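You operate a simulated robot arm through the tools that you are given. There is no shell and no other tool. Be economical: measure what you need, move in short steps, check, and stop when the job is done.

You are at the controls of a simulated robot arm. One attempt, no reset.

JOB
Close the flask of red water with the green stopper and rock it at top speed till even.
Fine: stop the mixer once the streaks are gone; the flask stays on the plate. Set down upright: what you pick out.

Only the result counts: the job must be done as asked and must still hold three seconds after the hand-in. Knocking over, shifting, dropping, spilling or breaking anything else fails it. Lids that push on must go on centred and level and be pressed home; caps that screw on are set level and turned clockwise until they are tight.

ROBOT AND FRAMES
A 7-joint arm with a two-finger parallel gripper, fixed in place. Base frame: the origin is at the foot of the arm, x ahead of it, y to its left, z up; the work surface is at about z = 850. Readings come in mm, rad, newtons and seconds.
With the tool pointing down near the work surface it reaches from about 240 to 680 mm from the base axis. Its first joint turns from -1.152 to 1.152 rad. Payload 2.4 kg.
The TCP is the grasp point between the finger pads, 30 mm short of the fingertips. In the tool frame z runs along the fingers and y along their closing line. Largest opening 94 mm; finger width 28, thickness 10; the body of the gripper, 50 by 96 mm, starts 55 mm behind the TCP.
Orientation is that of the tool frame in the base frame, as a unit quaternion [w, x, y, z]. With the fingers straight down and closing along the base's y, the tool's x points along the base's -x, its y along +y and its z along -z.

CONTROLS
- The arm moves only by the tool jog_arm. Its argument "series" is a list that holds one entry, the list of rows, each a list of 7 numbers: the shift along the tool's x, y, z in mm, then the turn, a rotation vector about the tool's x, y, z in rad, then the opening, from 0 (shut) to 1 (fully open). In form: [[[dx, dy, dz, rx, ry, rz, claw], ...]]. A call has 1 to 8 rows; each row is the pose to reach, as a shift and turn from the pose commanded when the call began, along the tool's axes at that moment. A row lasts 0.2 s, in which the tool goes at most 50 mm and 0.15 rad; a call with a longer step from one row to the next is refused whole, and so is a gripper value outside its range. A pose out of reach is approached as far as the arm can. The call stops where the force on the tool passes 70 N (or 10 N more than at its start, if that is more) or the arm is blocked; 0.2 s more then pass. The fingers move at their own pace (about 153 mm/s each) and stop on an object; they squeeze with about 29 N. The grip force told is the motor's: it shows also when the fingers shut on nothing. Time passes only in rows, and 0.2 s behind the last, so rows that repeat a pose let the fingers close. The reply holds the time, the measured pose of the TCP, the force on the tool along the base axes, the opening and the grip force, in the units named above and with some noise, with the torque about the TCP (base axes, N m) and any sound that the robot's microphone picked up, and new pictures: "show" is both (left out), scene, wrist or none.
- Cameras (640 x 400 px; columns grow to the right, rows downward): "scene" is fixed at [48.5, 493.6, 1434.1]; the picture's right is [-0.55, -0.84, 0.00], its down [-0.55, 0.36, -0.76] and it looks along [0.63, -0.41, -0.65] (base axes); focal length 321 px, centre (320, 200). "wrist" rides on the gripper at [76, 14, -103] in the tool frame; the picture's right is [-0.18, 0.98, 0.00], its down [-0.75, -0.14, -0.64] and it looks along [-0.63, -0.12, 0.77] (tool axes); focal length 243 px, centre (320, 200). There is no depth. A picture from a camera that has moved, and an enlarged one, comes with that camera's place and axes in the base frame and with its lens.
- enlarge(camera, box): a new picture of the part [left, top, right, bottom] of that camera's present view, enlarged. No time passes.
- hand_in(): hands the job in; it is judged then, once.

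Work in short steps. Places have to be worked out from the pictures, the camera data and where the tool is seen: move nearer, look again, correct. Check each grasp and each placing, and mend what went wrong. You have 120 turns and 200 pictures in all, those below and enlarged ones among them. Open the gripper and draw the arm clear of the work before you hand the job in, unless the task says otherwise; then end with one line.

The tools are called after ">>>" as a command line: name --argument value ..., lists and objects as JSON in quotes. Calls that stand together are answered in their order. jog_arm: Moves the arm, as the interface text tells. Its arguments: {"type":"object","properties":{"series":{"type":"array","items":{"type":"array","items":{"type":"array","items":{"type":"number"}}}},"show":{"type":"string","enum":["both","scene","wrist","none"]}},"required":["series"]} The other tools are called the same way: enlarge (camera, box) takes an enlarged picture of a part of a camera's view; hand_in () hands the job in.

At the start:

```text
time_s: 0.0
tcp_pos: [390.3, 6.7, 1186.4]
ee_rot: [-0.001, 0.0, 1.0, 0.001]
force: [0.1, 0.6, -0.4]
wrist_torque: [0.01, -0.02, 0.01]
gripper_width: 94.2
grasp_force: 0.0
```

scene: 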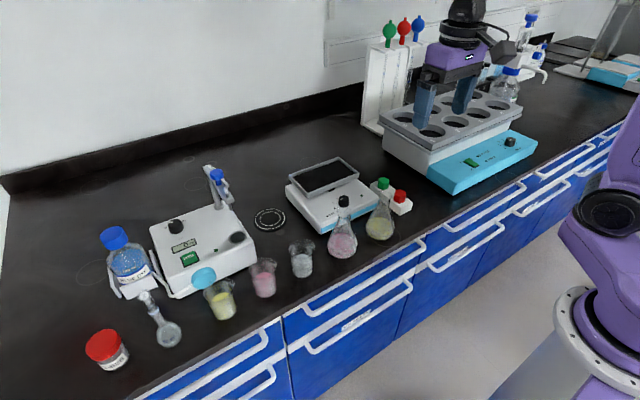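
wrist: 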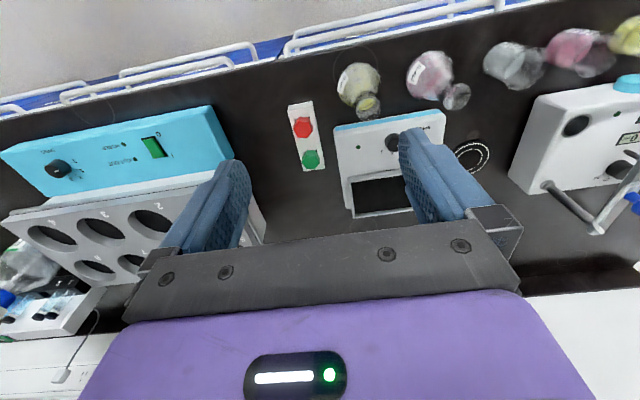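

I start by looking at the flasks, the stoppers and the equipment more closely.

>>> enlarge --camera "scene" --box '[260, 140, 440, 270]'

>>> enlarge --camera "scene" --box '[360, 0, 560, 200]'

>>> enlarge --camera "scene" --box '[80, 160, 320, 380]'

>>> enlarge --camera "wrist" --box '[260, 20, 640, 240]'

```text
3.08 times, centred on (350, 205) of scene
camera zoom: at [48.5, 493.6, 1434.1], right [-0.55, -0.84, 0.0], down [-0.55, 0.36, -0.76], along [0.63, -0.41, -0.65], focal length 986 px, centre (228, 185)
```

zoom: 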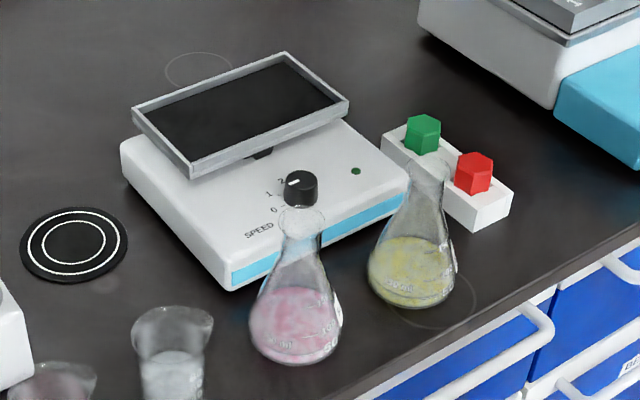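

```text
2.00 times, centred on (460, 100) of scene
camera zoom: at [48.5, 493.6, 1434.1], right [-0.55, -0.84, 0.0], down [-0.55, 0.36, -0.76], along [0.63, -0.41, -0.65], focal length 641 px, centre (40, 400)
```

zoom: 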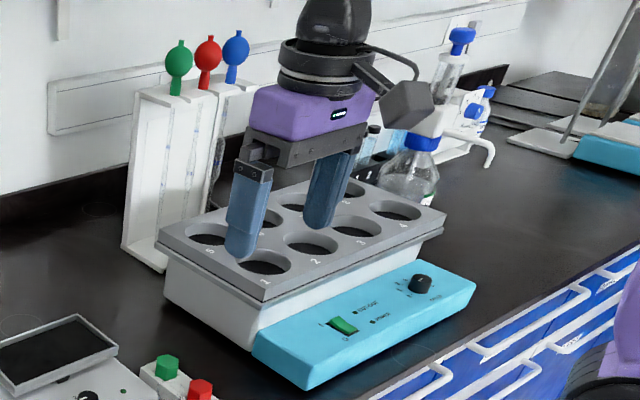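

```text
1.82 times, centred on (200, 270) of scene
camera zoom: at [48.5, 493.6, 1434.1], right [-0.55, -0.84, 0.0], down [-0.55, 0.36, -0.76], along [0.63, -0.41, -0.65], focal length 583 px, centre (538, 73)
```

zoom: 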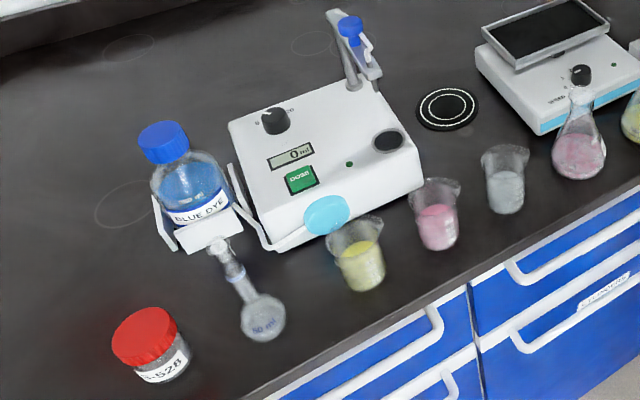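

```text
1.68 times, centred on (450, 130) of wrist
camera zoom: at [315.2, 20.7, 1289.5], right [0.18, 0.98, 0.0], down [0.75, -0.14, 0.64], along [0.63, -0.12, -0.77], focal length 409 px, centre (101, 318)
```

zoom: 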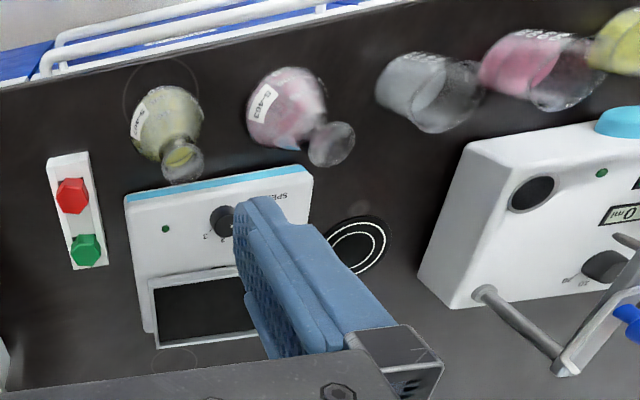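

Green stopper estimated near (544,-42,885), red flask near (440,180) with its mouth near z 965. I move above the stopper for a closer view.

>>> jog_arm --series '[[[-25, -8, 25, 0, 0, 0, 1], [-50, -16, 50, 0, 0, 0, 1], [-75, -24, 75, 0, 0, 0, 1], [-95, -32, 100, 0, 0, 0, 1], [-110, -40, 125, 0, 0, 0, 1], [-125, -49, 146, 0, 0, 0, 1]]]'

```text
time_s: 1.4
tcp_pos: [517.1, -42.4, 1039.3]
ee_rot: [0.0, 0.0, 1.0, 0.0]
force: [0.6, 1.2, 0.3]
wrist_torque: [-0.01, -0.03, -0.01]
gripper_width: 94.0
grasp_force: 0.1
camera wrist: at [441.6, -29.0, 1142.2], right [0.18, 0.98, 0.0], down [0.75, -0.14, 0.64], along [0.63, -0.12, -0.77], focal length 243 px, centre (320, 200)
```

scene: 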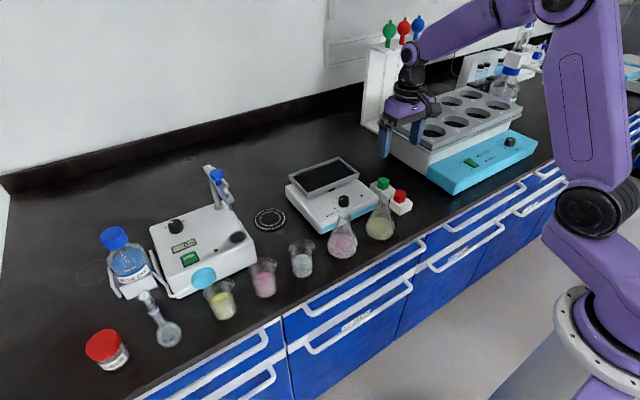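
wrist: 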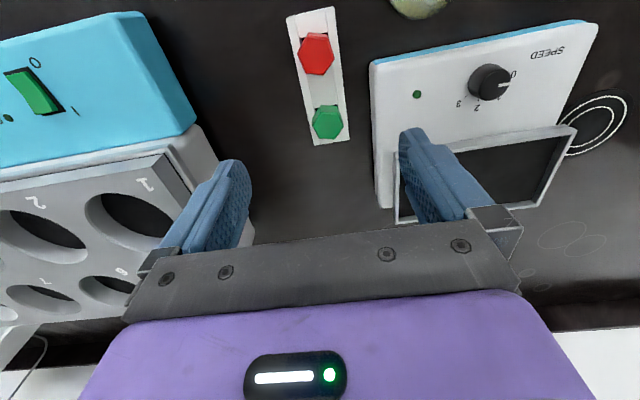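

The stopper is confirmed near (546,-40). I enlarge it to read the hex orientation, and the knob to read its scale.

>>> enlarge --camera "wrist" --box '[280, 0, 360, 150]'

>>> enlarge --camera "wrist" --box '[360, 10, 640, 230]'

```text
2.67 times, centred on (320, 75) of wrist
camera zoom: at [441.6, -29.0, 1142.2], right [0.18, 0.98, 0.0], down [0.75, -0.14, 0.64], along [0.63, -0.12, -0.77], focal length 647 px, centre (320, 533)
```

zoom: 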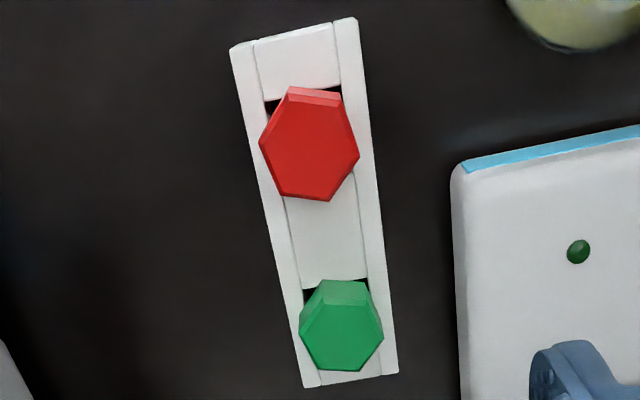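

```text
1.82 times, centred on (500, 120) of wrist
camera zoom: at [441.6, -29.0, 1142.2], right [0.18, 0.98, 0.0], down [0.75, -0.14, 0.64], along [0.63, -0.12, -0.77], focal length 441 px, centre (-7, 346)
```

zoom: 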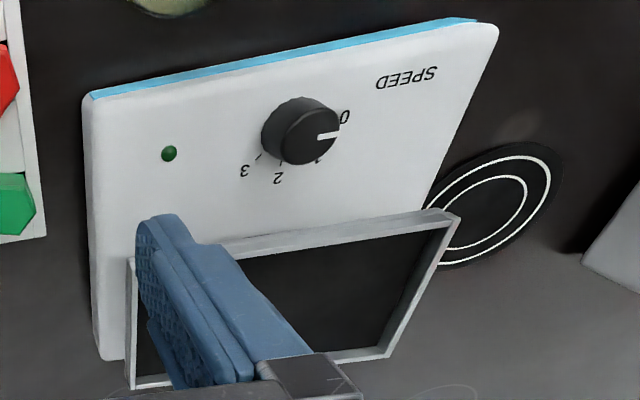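

The hex flats are turned about 16° from the base axes. I rotate the tool by that amount and come closer over the stopper.

>>> jog_arm --series '[[[-10, 1, 25, 0, 0, -0.13, 1], [-20, 1, 45, 0, 0, -0.27, 1], [-30, 2, 65, 0, 0, -0.27, 1], [-30, 2, 75, 0, 0, -0.27, 1]]]'

```text
time_s: 2.4
tcp_pos: [545.5, -42.2, 963.4]
ee_rot: [0.0, -0.135, 0.991, -0.001]
force: [-0.7, -0.4, 0.3]
wrist_torque: [0.0, -0.03, 0.01]
gripper_width: 94.0
grasp_force: 0.0
camera wrist: at [468.3, -48.5, 1066.4], right [-0.09, 1.0, 0.0], down [0.76, 0.07, 0.64], along [0.64, 0.06, -0.77], focal length 243 px, centre (320, 200)
```

scene: 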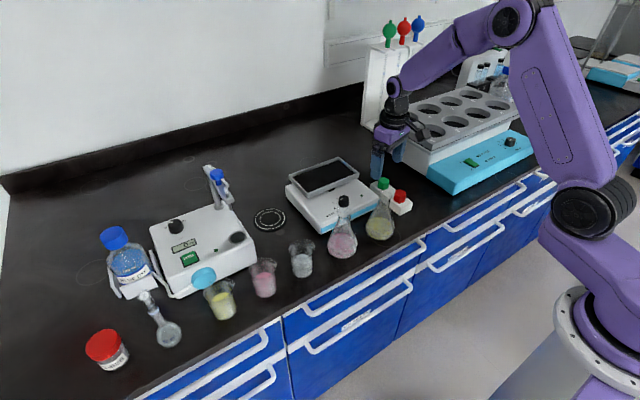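
wrist: 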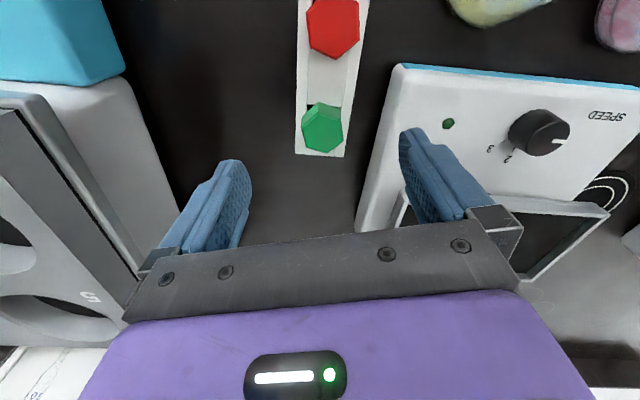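

I check the hex alignment against the fingers.

>>> enlarge --camera "wrist" --box '[270, 70, 390, 170]'

>>> enlarge --camera "scene" --box '[350, 130, 430, 230]'

```text
4.00 times, centred on (330, 120) of wrist
camera zoom: at [468.3, -48.5, 1066.4], right [-0.09, 1.0, 0.0], down [0.76, 0.07, 0.64], along [0.64, 0.06, -0.77], focal length 970 px, centre (280, 520)
```

zoom: 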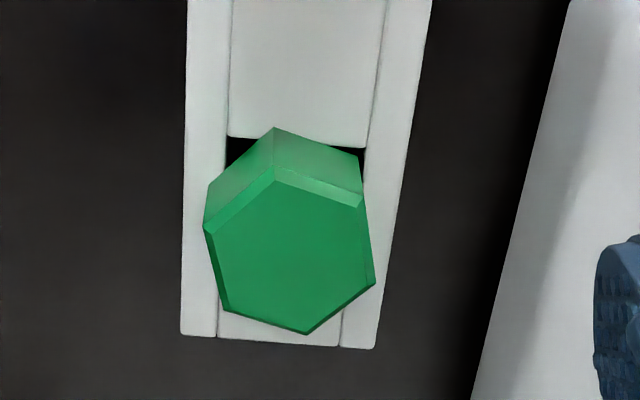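

```text
4.00 times, centred on (390, 180) of scene
camera zoom: at [48.5, 493.6, 1434.1], right [-0.55, -0.84, 0.0], down [-0.55, 0.36, -0.76], along [0.63, -0.41, -0.65], focal length 1282 px, centre (40, 280)
```

zoom: 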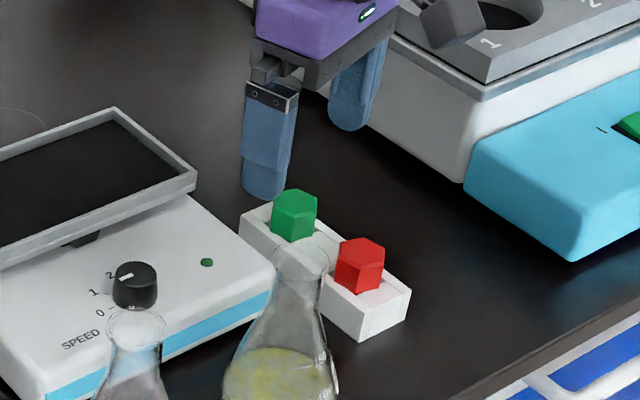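

The flats are aligned; the centre is offset about 2–3 mm. I correct that, descend to just above grip height and narrow the fingers.

>>> jog_arm --series '[[[-2.7, 2.3, 10, 0, 0, 0, 0.6], [-2.7, 2.3, 25, 0, 0, 0, 0.55], [-2.7, 2.3, 40, 0, 0, 0, 0.5], [-2.7, 2.3, 50, 0, 0, 0, 0.5]]]'

>>> enlarge --camera "wrist" --box '[240, 80, 400, 240]'

>>> enlarge --camera "scene" --box '[340, 140, 440, 240]'

```text
time_s: 3.4
tcp_pos: [547.0, -37.2, 913.7]
ee_rot: [0.0, -0.135, 0.991, 0.0]
force: [0.6, -0.7, -0.5]
wrist_torque: [-0.03, 0.02, 0.01]
gripper_width: 46.8
grasp_force: 0.1
camera wrist: at [470.2, -44.4, 1017.4], right [-0.09, 1.0, 0.0], down [0.76, 0.07, 0.64], along [0.64, 0.06, -0.77], focal length 243 px, centre (320, 200)
```

scene: 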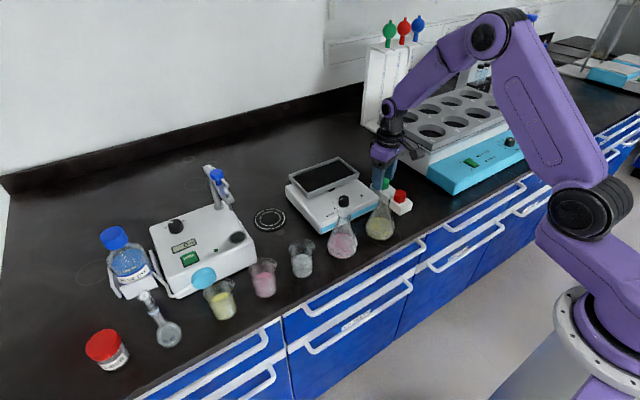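
wrist: 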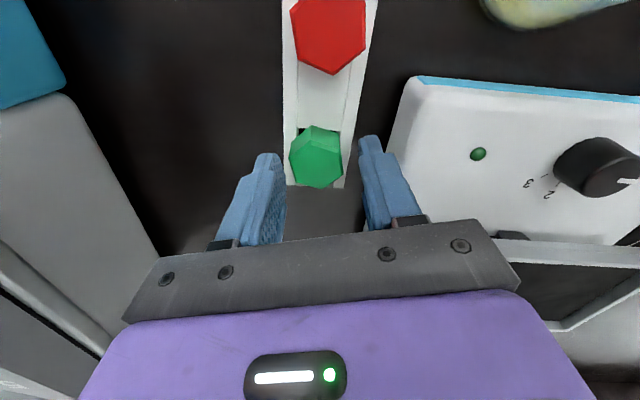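

```text
2.50 times, centred on (320, 160) of wrist
camera zoom: at [470.2, -44.4, 1017.4], right [-0.09, 1.0, 0.0], down [0.76, 0.07, 0.64], along [0.64, 0.06, -0.77], focal length 606 px, centre (320, 300)
```

zoom: 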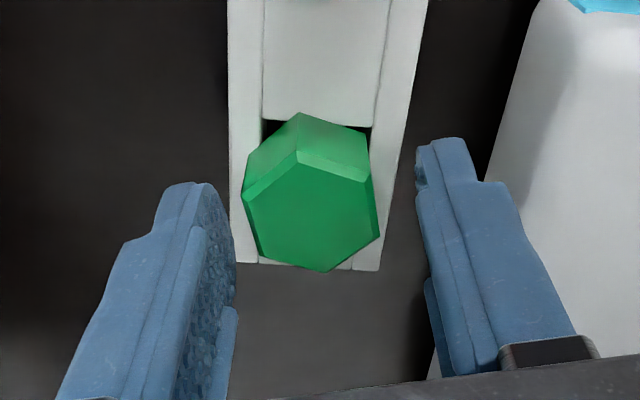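

```text
4.00 times, centred on (390, 190) of scene
camera zoom: at [48.5, 493.6, 1434.1], right [-0.55, -0.84, 0.0], down [-0.55, 0.36, -0.76], along [0.63, -0.41, -0.65], focal length 1282 px, centre (40, 240)
```

zoom: 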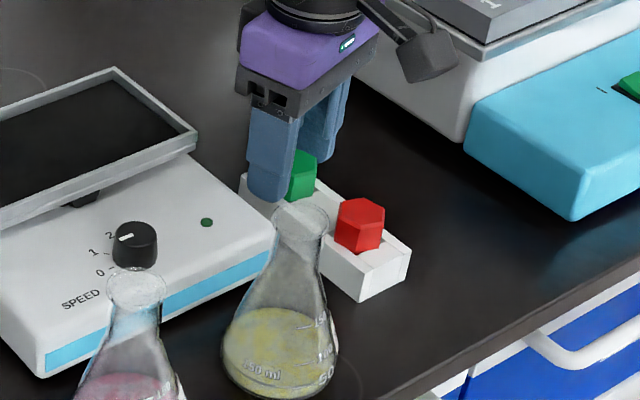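

The stopper is about 2 mm off toward the left finger. I correct, lower to about z 905 and close.

>>> jog_arm --series '[[[-1.5, -1.8, 4, 0, 0, 0, 0.5], [-1.5, -1.8, 9, 0, 0, 0, 0.5], [-1.5, -1.8, 9, 0, 0, 0, 0.4], [-1.5, -1.8, 9, 0, 0, 0, 0.2], [-1.5, -1.8, 9, 0, 0, 0, 0.2]]]' --show "wrist"

```text
time_s: 4.6
tcp_pos: [550.1, -37.8, 907.0]
ee_rot: [0.0, -0.136, 0.991, 0.0]
force: [-2.1, 6.1, 16.5]
wrist_torque: [0.28, 0.31, -0.06]
gripper_width: 30.6
grasp_force: 28.8
camera wrist: at [472.8, -45.2, 1009.8], right [-0.09, 1.0, 0.0], down [0.76, 0.07, 0.64], along [0.64, 0.06, -0.77], focal length 243 px, centre (320, 200)
```

wrist: 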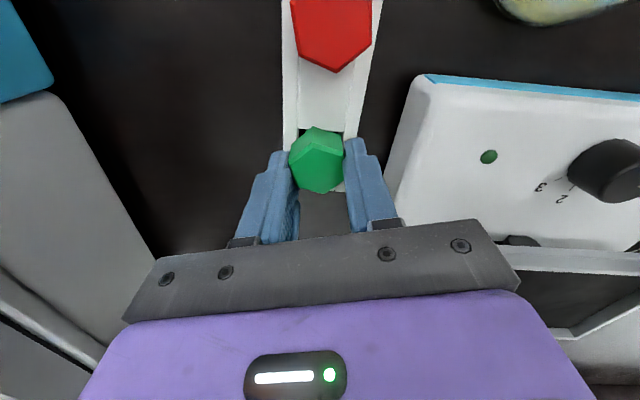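

The grip holds at 30.6 mm with the tips lightly touching the block top (about z 877). I lift straight up.

>>> jog_arm --series '[[[0, 0, -4, 0, 0, 0, 0.2], [0, 0, -12, 0, 0, 0, 0.2], [0, 0, -25, 0, 0, 0, 0.2], [0, 0, -45, 0, 0, 0, 0.2], [0, 0, -75, 0, 0, 0, 0.2], [0, 0, -110, 0, 0, 0, 0.2], [0, 0, -145, 0, 0, 0, 0.2]]]'

>>> enlarge --camera "scene" --box '[340, 80, 440, 240]'

>>> enlarge --camera "wrist" --box '[240, 80, 400, 240]'

```text
time_s: 6.2
tcp_pos: [549.4, -37.1, 1052.7]
ee_rot: [0.0, -0.135, 0.991, 0.0]
force: [0.2, 0.4, -0.2]
wrist_torque: [0.0, 0.02, -0.02]
gripper_width: 30.1
grasp_force: 29.1
camera wrist: at [473.8, -43.5, 1155.5], right [-0.09, 1.0, 0.0], down [0.76, 0.07, 0.64], along [0.64, 0.06, -0.77], focal length 243 px, centre (320, 200)
```

scene: 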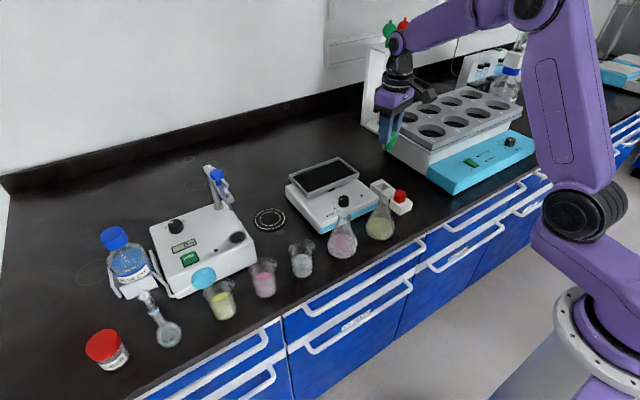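
wrist: 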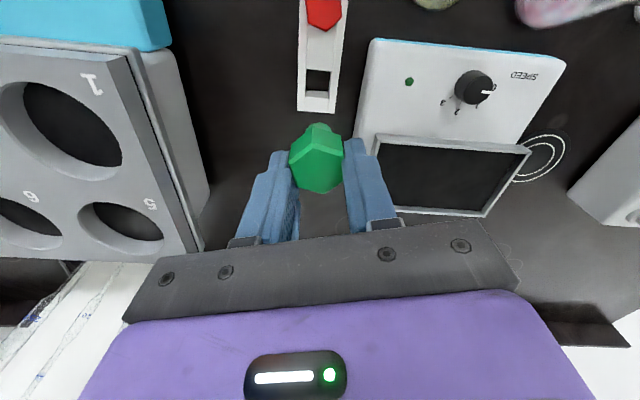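

```text
2.50 times, centred on (390, 160) of scene
camera zoom: at [48.5, 493.6, 1434.1], right [-0.55, -0.84, 0.0], down [-0.55, 0.36, -0.76], along [0.63, -0.41, -0.65], focal length 802 px, centre (145, 300)
```

zoom: 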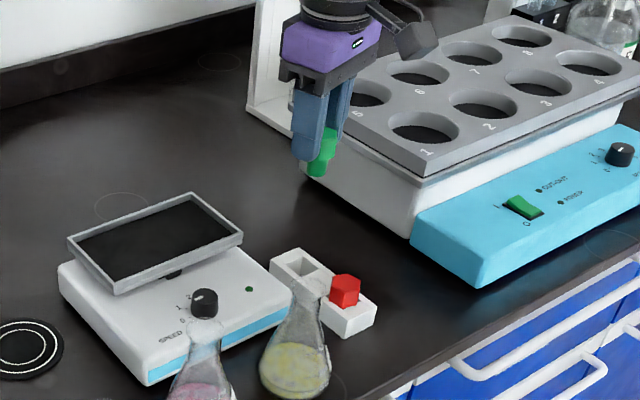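

```text
2.50 times, centred on (320, 160) of wrist
camera zoom: at [473.8, -43.5, 1155.5], right [-0.09, 1.0, 0.0], down [0.76, 0.07, 0.64], along [0.64, 0.06, -0.77], focal length 606 px, centre (320, 300)
```

zoom: 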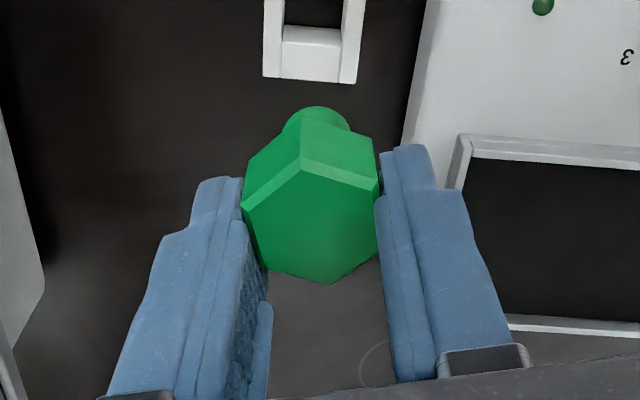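

The stopper is held and clear of its block. I carry it above the red flask for an aligned view, turning the tool back square.

>>> jog_arm --series '[[[7, 39, -7, 0, 0, 0.09, 0.2], [15, 78, -7, 0, 0, 0.18, 0.2], [23, 117, -7, 0, 0, 0.27, 0.2], [31, 156, -7, 0, 0, 0.27, 0.2], [38, 195, -7, 0, 0, 0.27, 0.2], [45.6, 232.7, -7, 0, 0, 0.27, 0.2], [45.6, 232.7, -7, 0, 0, 0.27, 0.2]]]'

>>> enlarge --camera "wrist" --box '[240, 40, 400, 200]'

>>> enlarge --camera "scene" --box '[280, 100, 400, 270]'

```text
time_s: 7.8
tcp_pos: [442.9, 173.9, 1058.5]
ee_rot: [0.0, 0.0, 1.0, 0.0]
force: [-0.3, 0.1, 0.7]
wrist_torque: [0.03, 0.0, 0.01]
gripper_width: 30.4
grasp_force: 29.0
camera wrist: at [367.5, 188.1, 1161.0], right [0.18, 0.98, 0.0], down [0.75, -0.14, 0.64], along [0.63, -0.12, -0.77], focal length 243 px, centre (320, 200)
```

scene: 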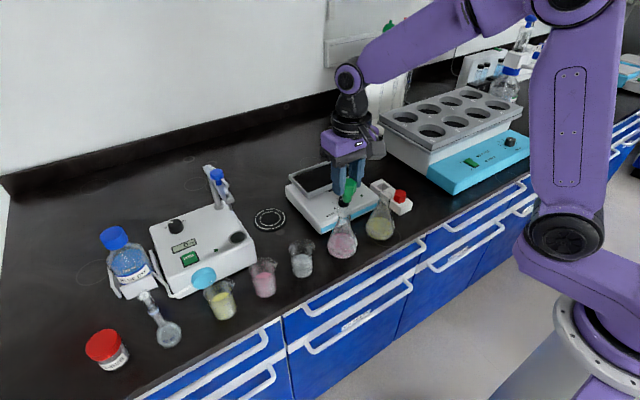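
wrist: 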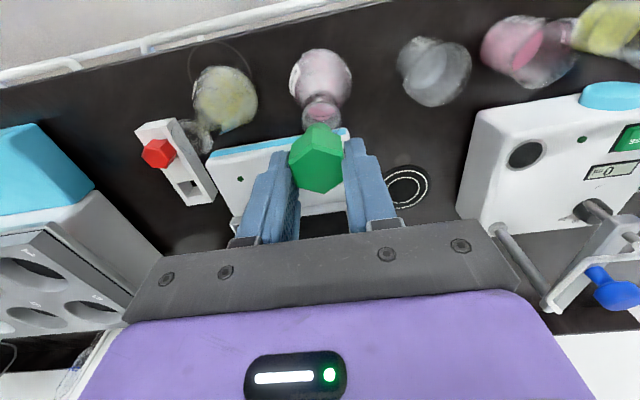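

```text
2.50 times, centred on (320, 120) of wrist
camera zoom: at [367.5, 188.1, 1161.0], right [0.18, 0.98, 0.0], down [0.75, -0.14, 0.64], along [0.63, -0.12, -0.77], focal length 606 px, centre (320, 400)
```

zoom: 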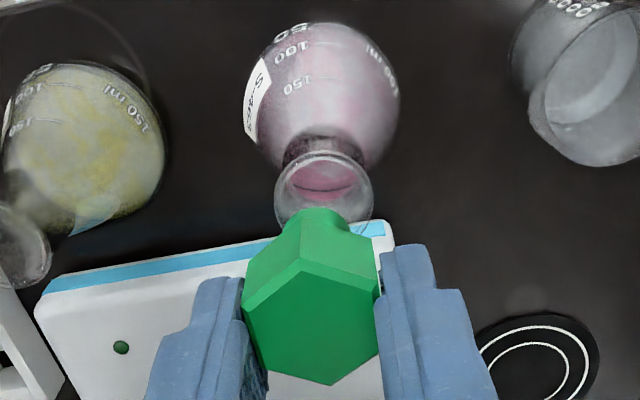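

```text
2.35 times, centred on (340, 185) of scene
camera zoom: at [48.5, 493.6, 1434.1], right [-0.55, -0.84, 0.0], down [-0.55, 0.36, -0.76], along [0.63, -0.41, -0.65], focal length 754 px, centre (273, 235)
```

zoom: 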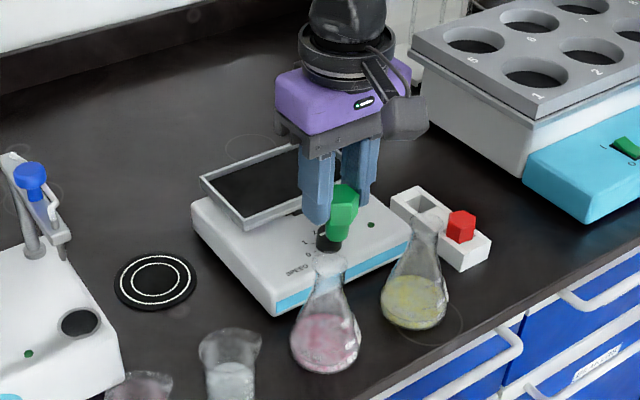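

Mouth estimated at (440.5,176,968), plug tip about 60 mm below the TCP. I correct sideways and descend to just above the rim.

>>> jog_arm --series '[[[2.8, 2.3, 8, 0, 0, 0, 0.2], [2.8, 2.3, 18, 0, 0, 0, 0.2], [2.8, 2.3, 22, 0, 0, 0, 0.2]]]'

>>> enlarge --camera "wrist" --box '[260, 60, 380, 180]'

>>> enlarge --camera "scene" --box '[300, 150, 390, 270]'

```text
time_s: 8.6
tcp_pos: [441.3, 176.6, 1034.9]
ee_rot: [0.0, 0.0, 1.0, -0.001]
force: [0.4, -0.5, -0.7]
wrist_torque: [0.02, -0.03, -0.01]
gripper_width: 30.0
grasp_force: 29.1
camera wrist: at [365.3, 190.1, 1139.1], right [0.18, 0.98, 0.0], down [0.75, -0.14, 0.64], along [0.63, -0.12, -0.77], focal length 243 px, centre (320, 200)
```

scene: 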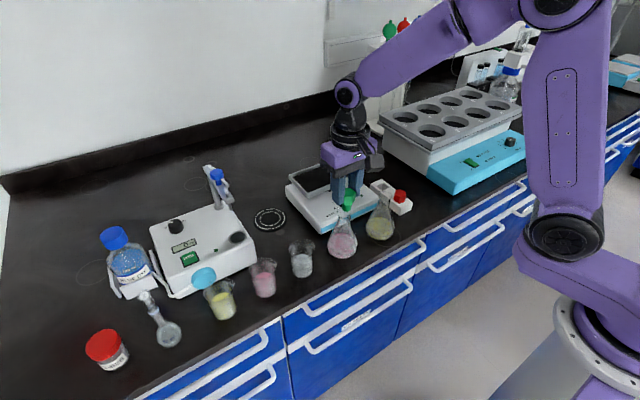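
wrist: 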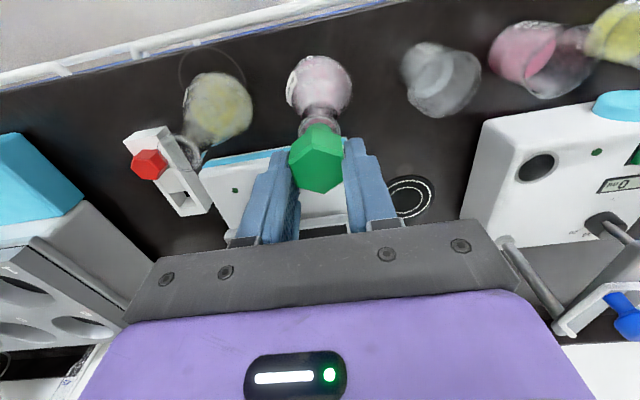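

```text
3.33 times, centred on (320, 120) of wrist
camera zoom: at [365.3, 190.1, 1139.1], right [0.18, 0.98, 0.0], down [0.75, -0.14, 0.64], along [0.63, -0.12, -0.77], focal length 809 px, centre (320, 467)
```

zoom: 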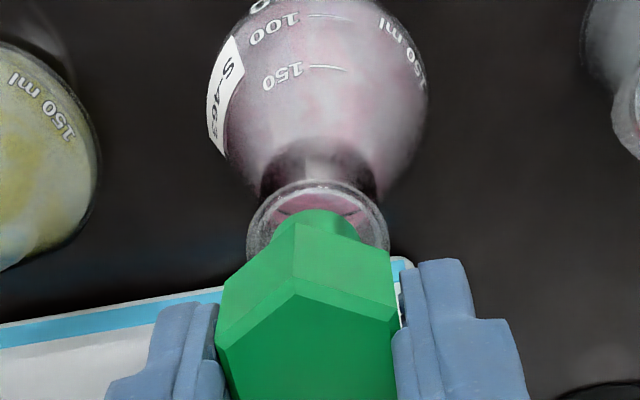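

```text
3.33 times, centred on (345, 210) of scene
camera zoom: at [48.5, 493.6, 1434.1], right [-0.55, -0.84, 0.0], down [-0.55, 0.36, -0.76], along [0.63, -0.41, -0.65], focal length 1069 px, centre (237, 167)
```

zoom: 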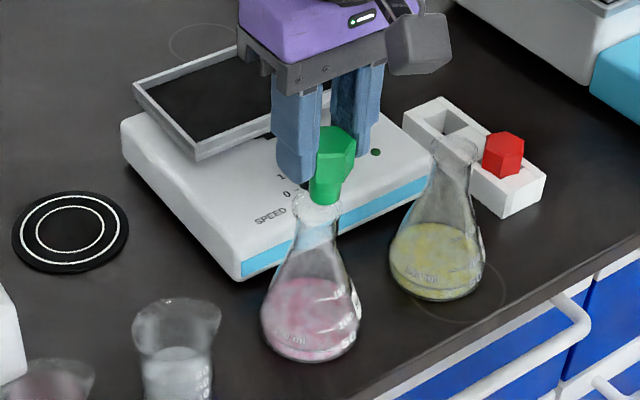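

I look more closely from the scene camera to check the plug against the mouth.

>>> enlarge --camera "scene" --box '[325, 180, 365, 230]'

>>> enlarge --camera "wrist" --box '[290, 100, 350, 150]'

```text
8.00 times, centred on (345, 205) of scene
camera zoom: at [48.5, 493.6, 1434.1], right [-0.55, -0.84, 0.0], down [-0.55, 0.36, -0.76], along [0.63, -0.41, -0.65], focal length 2565 px, centre (120, 160)
```

zoom: 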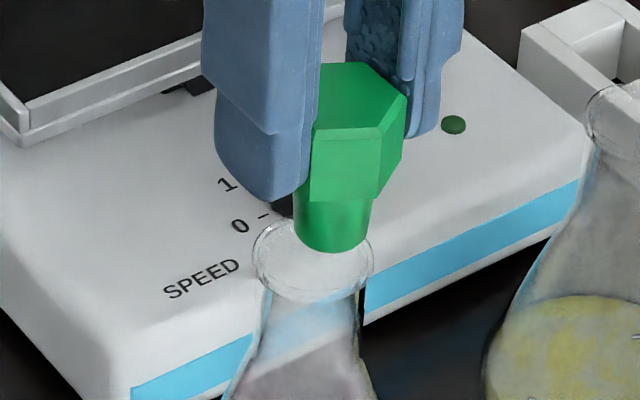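

```text
8.00 times, centred on (320, 125) of wrist
camera zoom: at [365.3, 190.1, 1139.1], right [0.18, 0.98, 0.0], down [0.75, -0.14, 0.64], along [0.63, -0.12, -0.77], focal length 1941 px, centre (320, 800)
```

zoom: 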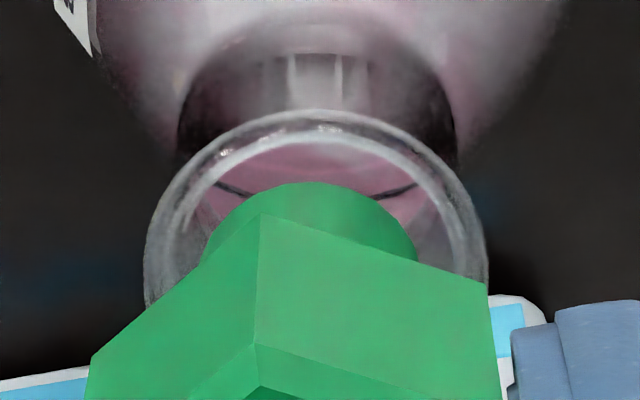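

The two views together put the plug about 7 mm short of the mouth in x and about 15 mm above it. I move forward, lower a little and look again.

>>> jog_arm --series '[[[-5.5, -0.5, 0, 0, 0, 0, 0.2], [-5.5, -0.5, 4, 0, 0, 0, 0.2], [-5.5, -0.5, 6, 0, 0, 0, 0.2]]]' --show "none"

>>> enlarge --camera "scene" --box '[325, 180, 365, 230]'

>>> enlarge --camera "wrist" --box '[290, 100, 350, 150]'

```text
time_s: 9.4
tcp_pos: [446.9, 175.1, 1031.4]
ee_rot: [0.0, 0.0, 1.0, -0.001]
force: [0.9, -0.6, -0.4]
wrist_torque: [-0.01, -0.01, 0.0]
gripper_width: 30.3
grasp_force: 28.7
```

```text
8.00 times, centred on (345, 205) of scene
camera zoom: at [48.5, 493.6, 1434.1], right [-0.55, -0.84, 0.0], down [-0.55, 0.36, -0.76], along [0.63, -0.41, -0.65], focal length 2565 px, centre (120, 160)
```

zoom: 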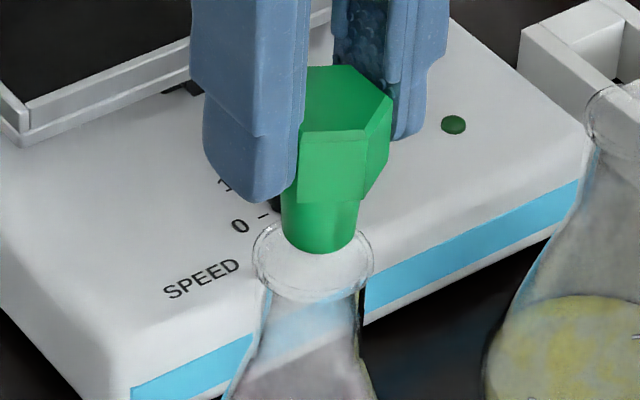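

```text
8.00 times, centred on (320, 125) of wrist
camera zoom: at [371.4, 189.3, 1133.7], right [0.18, 0.98, 0.0], down [0.75, -0.14, 0.64], along [0.63, -0.12, -0.77], focal length 1941 px, centre (320, 800)
```

zoom: 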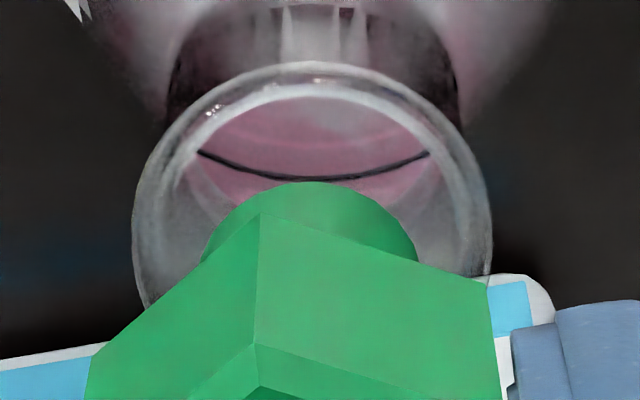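

Alignment is now within about a millimetre with 11 mm left to the rim. I nudge 0.8 mm forward and descend until the tip is just entering.

>>> jog_arm --series '[[[-0.8, 0, 4, 0, 0, 0, 0.2], [-0.8, 0, 8, 0, 0, 0, 0.2], [-0.8, 0, 10, 0, 0, 0, 0.2]]]' --show "none"

>>> enlarge --camera "scene" --box '[325, 180, 365, 230]'

>>> enlarge --camera "wrist" --box '[290, 100, 350, 150]'

```text
time_s: 10.2
tcp_pos: [446.4, 175.2, 1020.5]
ee_rot: [0.0, 0.0, 1.0, 0.0]
force: [-0.3, 0.4, -0.9]
wrist_torque: [0.0, 0.01, -0.03]
gripper_width: 30.1
grasp_force: 28.6
```

```text
8.00 times, centred on (345, 205) of scene
camera zoom: at [48.5, 493.6, 1434.1], right [-0.55, -0.84, 0.0], down [-0.55, 0.36, -0.76], along [0.63, -0.41, -0.65], focal length 2565 px, centre (120, 160)
```

zoom: 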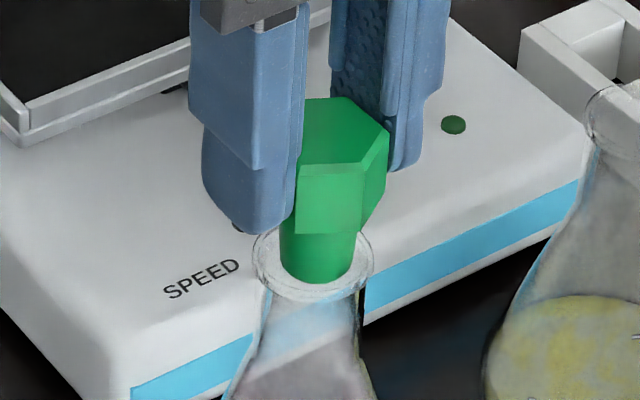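

```text
8.00 times, centred on (320, 125) of wrist
camera zoom: at [371.3, 189.5, 1123.1], right [0.18, 0.98, 0.0], down [0.75, -0.14, 0.64], along [0.63, -0.12, -0.77], focal length 1941 px, centre (320, 800)
```

zoom: 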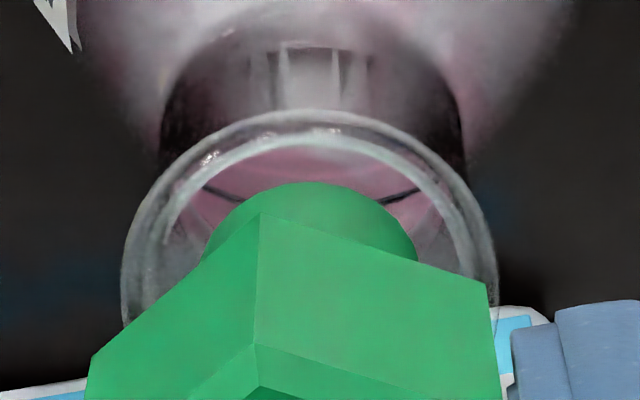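

The plug tip is centred at rim level. I now press it down in small steps, watching the force.

>>> jog_arm --series '[[[-0.6, -0.2, 3, 0, 0, 0, 0.2], [-0.6, -0.2, 7, 0, 0, 0, 0.2], [-0.6, -0.2, 11, 0, 0, 0, 0.2], [-0.6, -0.2, 14, 0, 0, 0, 0.2]]]' --show "none"

>>> enlarge --camera "scene" --box '[325, 180, 365, 230]'

>>> enlarge --camera "wrist" --box '[290, 100, 350, 150]'

```text
time_s: 11.2
tcp_pos: [448.4, 173.6, 1007.1]
ee_rot: [0.0, 0.0, 1.0, 0.0]
force: [0.1, 0.3, -1.1]
wrist_torque: [-0.03, -0.02, -0.01]
gripper_width: 30.3
grasp_force: 29.4
```

```text
8.00 times, centred on (345, 205) of scene
camera zoom: at [48.5, 493.6, 1434.1], right [-0.55, -0.84, 0.0], down [-0.55, 0.36, -0.76], along [0.63, -0.41, -0.65], focal length 2565 px, centre (120, 160)
```

zoom: 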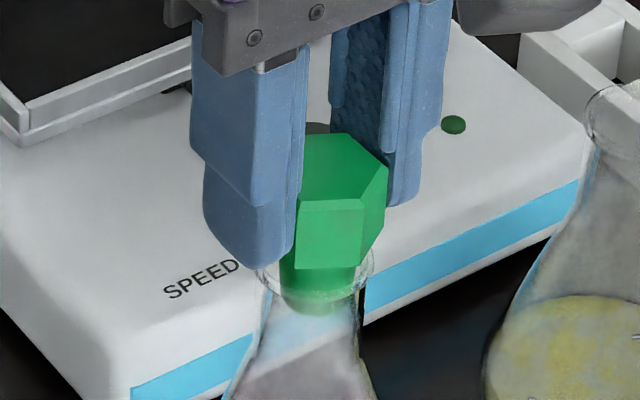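

```text
8.00 times, centred on (320, 125) of wrist
camera zoom: at [371.7, 188.4, 1109.9], right [0.18, 0.98, 0.0], down [0.75, -0.14, 0.64], along [0.63, -0.12, -0.77], focal length 1941 px, centre (320, 800)
```

zoom: 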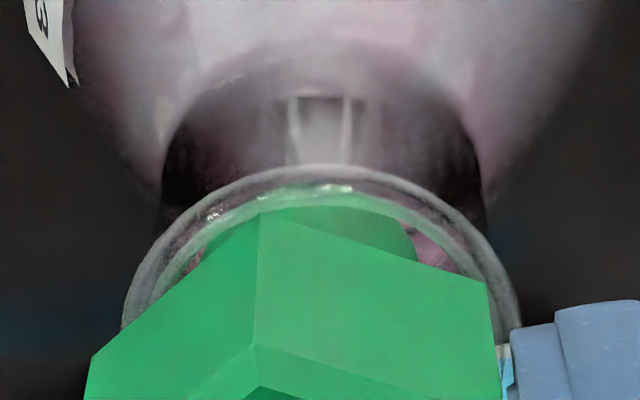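

The plug is in the neck without any force; it sits about 0.8 mm toward -y, so I correct that while lowering further.

>>> jog_arm --series '[[[0, 0.8, 1, 0, 0, 0, 0.2], [0, 0.8, 4, 0, 0, 0, 0.2], [0, 0.8, 6, 0, 0, 0, 0.2]]]' --show "none"

>>> enlarge --camera "wrist" --box '[290, 100, 350, 150]'

```text
time_s: 12.0
tcp_pos: [447.3, 176.6, 999.6]
ee_rot: [0.0, 0.0, 1.0, 0.0]
force: [0.4, -0.8, 0.8]
wrist_torque: [0.0, -0.01, -0.01]
gripper_width: 30.1
grasp_force: 29.0
```

```text
8.00 times, centred on (320, 125) of wrist
camera zoom: at [371.4, 189.9, 1103.1], right [0.18, 0.98, 0.0], down [0.75, -0.14, 0.64], along [0.63, -0.12, -0.77], focal length 1941 px, centre (320, 800)
```

zoom: 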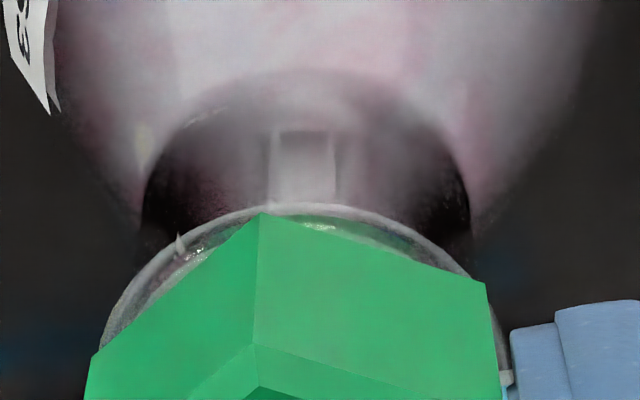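

Nearly seated and still centred. I continue pressing in small steps till the force rises.

>>> jog_arm --series '[[[0, -0.4, 1.5, 0, 0, 0, 0.2], [0, -0.4, 3, 0, 0, 0, 0.2], [0, -0.4, 4.5, 0, 0, 0, 0.2], [0, -0.4, 6, 0, 0, 0, 0.2]]]' --show "none"

>>> enlarge --camera "wrist" --box '[290, 100, 350, 150]'

>>> enlarge --camera "scene" --box '[325, 180, 365, 230]'

```text
time_s: 13.0
tcp_pos: [448.5, 174.8, 996.7]
ee_rot: [0.002, 0.0, 1.0, 0.001]
force: [-2.0, 0.3, 26.5]
wrist_torque: [0.05, 0.16, 0.01]
gripper_width: 31.0
grasp_force: 29.0
```

```text
8.00 times, centred on (320, 125) of wrist
camera zoom: at [372.0, 189.4, 1098.4], right [0.18, 0.98, 0.0], down [0.75, -0.14, 0.64], along [0.63, -0.12, -0.76], focal length 1941 px, centre (320, 800)
```

zoom: 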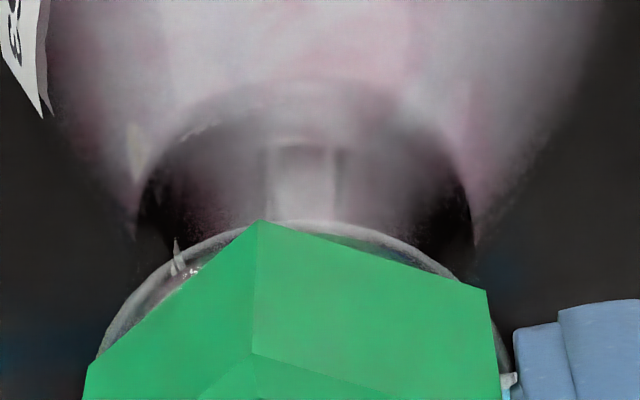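

```text
8.00 times, centred on (345, 205) of scene
camera zoom: at [48.1, 493.5, 1434.2], right [-0.55, -0.84, 0.0], down [-0.55, 0.36, -0.76], along [0.63, -0.41, -0.65], focal length 2565 px, centre (120, 160)
```

zoom: 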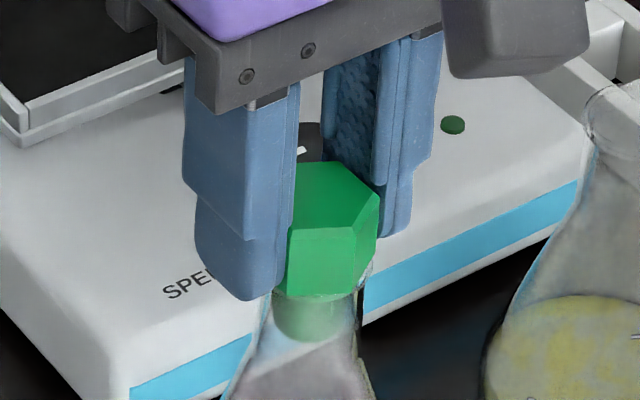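

The plug seats with about 26 N. I release, rise, and will press the head from above with closed fingers to be sure it is home.

>>> jog_arm --series '[[[0, -0.4, 3.5, 0, 0, 0, 0.5], [0, -0.4, 0, 0, 0, 0, 0.6], [0, 0, -15, 0, 0, 0, 0.6], [0, 0, -35, 0, 0, 0, 0.6], [0, 0, -35, 0, 0, 0, 0], [0, 0, -35, 0, 0, 0, 0]]]'

>>> enlarge --camera "wrist" --box '[260, 80, 380, 200]'

>>> enlarge --camera "scene" --box '[325, 180, 365, 230]'

```text
time_s: 14.4
tcp_pos: [449.6, 174.9, 1031.0]
ee_rot: [0.001, 0.0, 1.0, 0.0]
force: [-0.7, 0.0, -0.6]
wrist_torque: [-0.01, 0.02, 0.04]
gripper_width: 0.0
grasp_force: 29.1
camera wrist: at [372.2, 189.0, 1133.2], right [0.18, 0.98, 0.0], down [0.75, -0.14, 0.64], along [0.63, -0.12, -0.77], focal length 243 px, centre (320, 200)
```

scene: 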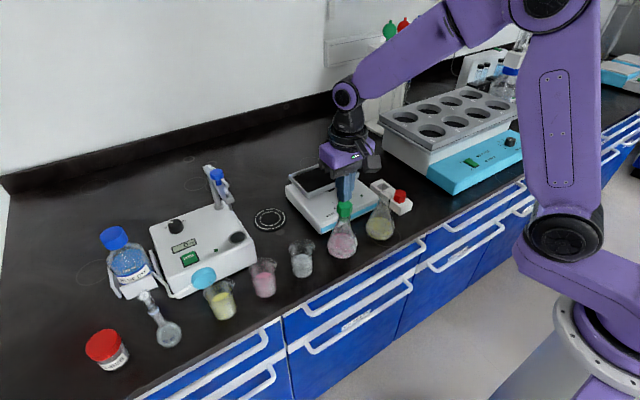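
wrist: 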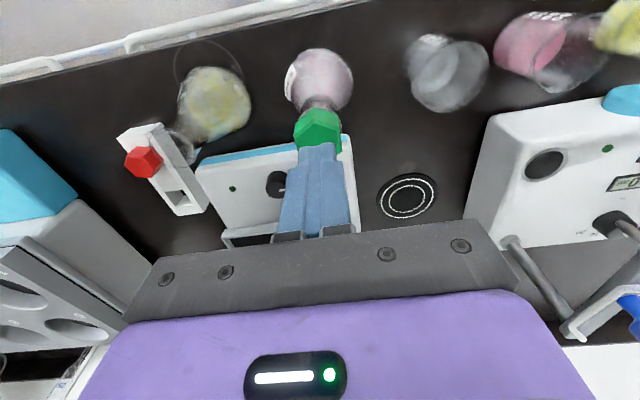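

```text
3.33 times, centred on (320, 140) of wrist
camera zoom: at [372.2, 189.0, 1133.2], right [0.18, 0.98, 0.0], down [0.75, -0.14, 0.64], along [0.63, -0.12, -0.77], focal length 809 px, centre (320, 400)
```

zoom: 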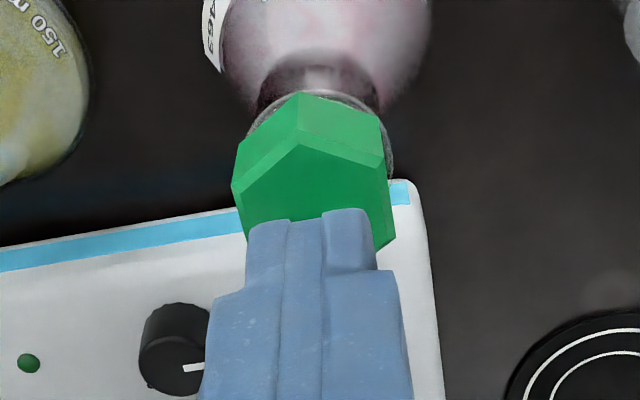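

```text
8.00 times, centred on (345, 205) of scene
camera zoom: at [48.5, 493.6, 1434.1], right [-0.55, -0.84, 0.0], down [-0.55, 0.36, -0.76], along [0.63, -0.41, -0.65], focal length 2565 px, centre (120, 160)
```

zoom: 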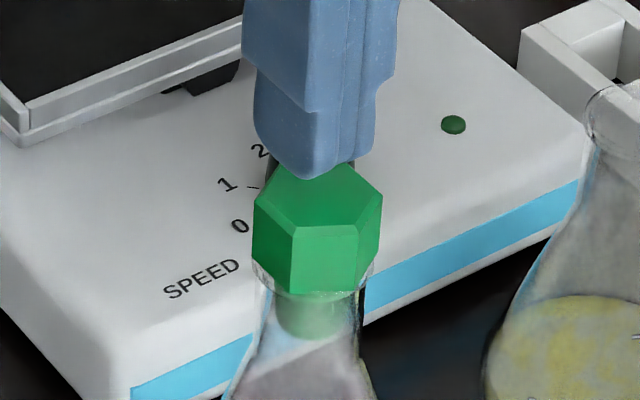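

The stopper sits level. I press down on its head with the closed fingers.

>>> jog_arm --series '[[[0, 0, 10, 0, 0, 0, 0], [0, 0, 15, 0, 0, 0, 0], [0, 0, 18, 0, 0, 0, 0], [0, 0, 20, 0, 0, 0, 0], [0, 0, 22, 0, 0, 0, 0], [0, 0, 24, 0, 0, 0, 0]]]' --show "none"

>>> enlarge --camera "scene" --box '[325, 180, 365, 230]'

```text
time_s: 15.2
tcp_pos: [450.5, 175.2, 1019.7]
ee_rot: [0.007, 0.001, 1.0, 0.003]
force: [-6.3, -1.9, 24.8]
wrist_torque: [-0.06, 0.49, 0.02]
gripper_width: 0.0
grasp_force: 28.8
stopped in row 3: the force on the tool passed its limit at 78 N (the readings are from after the stop); the commanded pose is now the measured one
```

```text
8.00 times, centred on (345, 205) of scene
camera zoom: at [48.0, 493.4, 1434.2], right [-0.55, -0.84, 0.0], down [-0.55, 0.36, -0.76], along [0.63, -0.41, -0.65], focal length 2565 px, centre (120, 160)
```

zoom: 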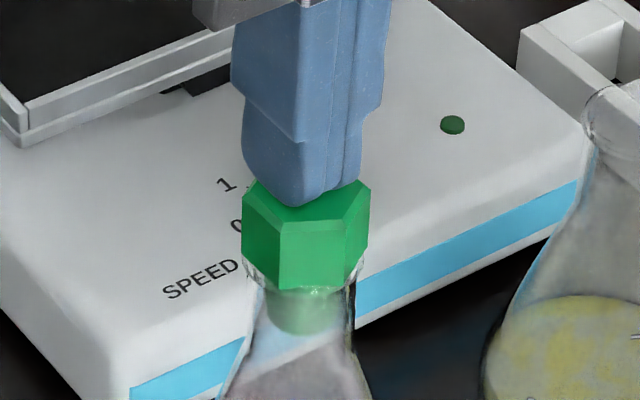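

It was pressed with up to 78 N. I lift off and check the seat and the flask's position.

>>> jog_arm --series '[[[0, 0, -5, 0, 0, 0, 0], [0, 0, -25, 0, 0, 0, 0], [0, 0, -45, 0, 0, 0, 0.3]]]' --show "wrist"

>>> enlarge --camera "scene" --box '[325, 180, 365, 230]'

>>> enlarge --camera "wrist" --box '[260, 60, 380, 180]'

```text
time_s: 16.0
tcp_pos: [449.0, 175.3, 1063.2]
ee_rot: [0.004, -0.001, 1.0, 0.003]
force: [0.1, 0.3, 0.0]
wrist_torque: [-0.02, 0.01, 0.02]
gripper_width: 28.0
grasp_force: 0.2
camera wrist: at [372.4, 189.3, 1164.2], right [0.18, 0.98, 0.01], down [0.75, -0.14, 0.65], along [0.64, -0.11, -0.76], focal length 243 px, centre (320, 200)
```

wrist: 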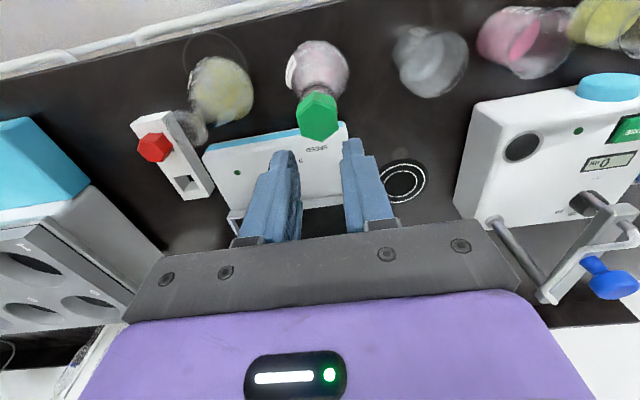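

```text
8.00 times, centred on (345, 205) of scene
camera zoom: at [48.5, 493.6, 1434.1], right [-0.55, -0.84, 0.0], down [-0.55, 0.36, -0.76], along [0.63, -0.41, -0.65], focal length 2565 px, centre (120, 160)
```

zoom: 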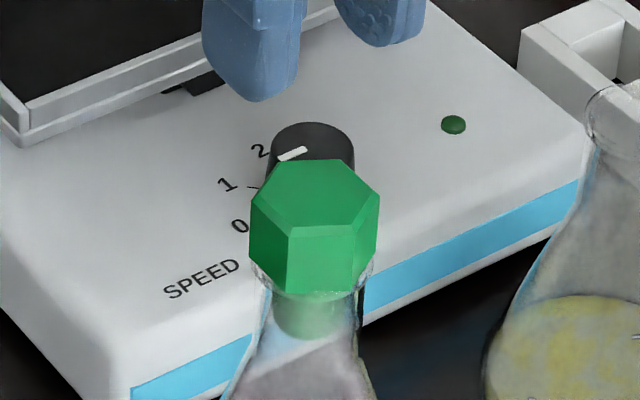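

```text
3.33 times, centred on (320, 120) of wrist
camera zoom: at [372.4, 189.3, 1164.2], right [0.18, 0.98, 0.01], down [0.75, -0.14, 0.65], along [0.64, -0.11, -0.76], focal length 809 px, centre (320, 467)
```

zoom: 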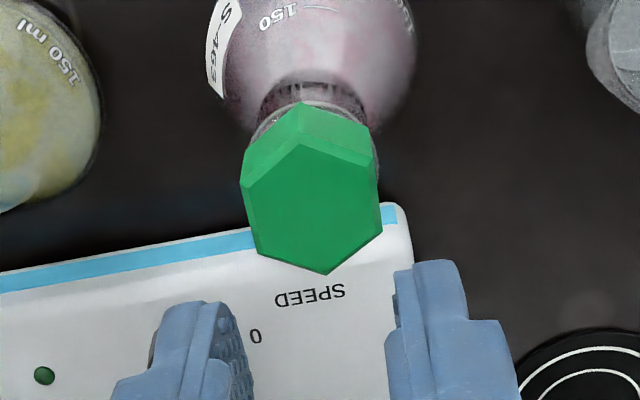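

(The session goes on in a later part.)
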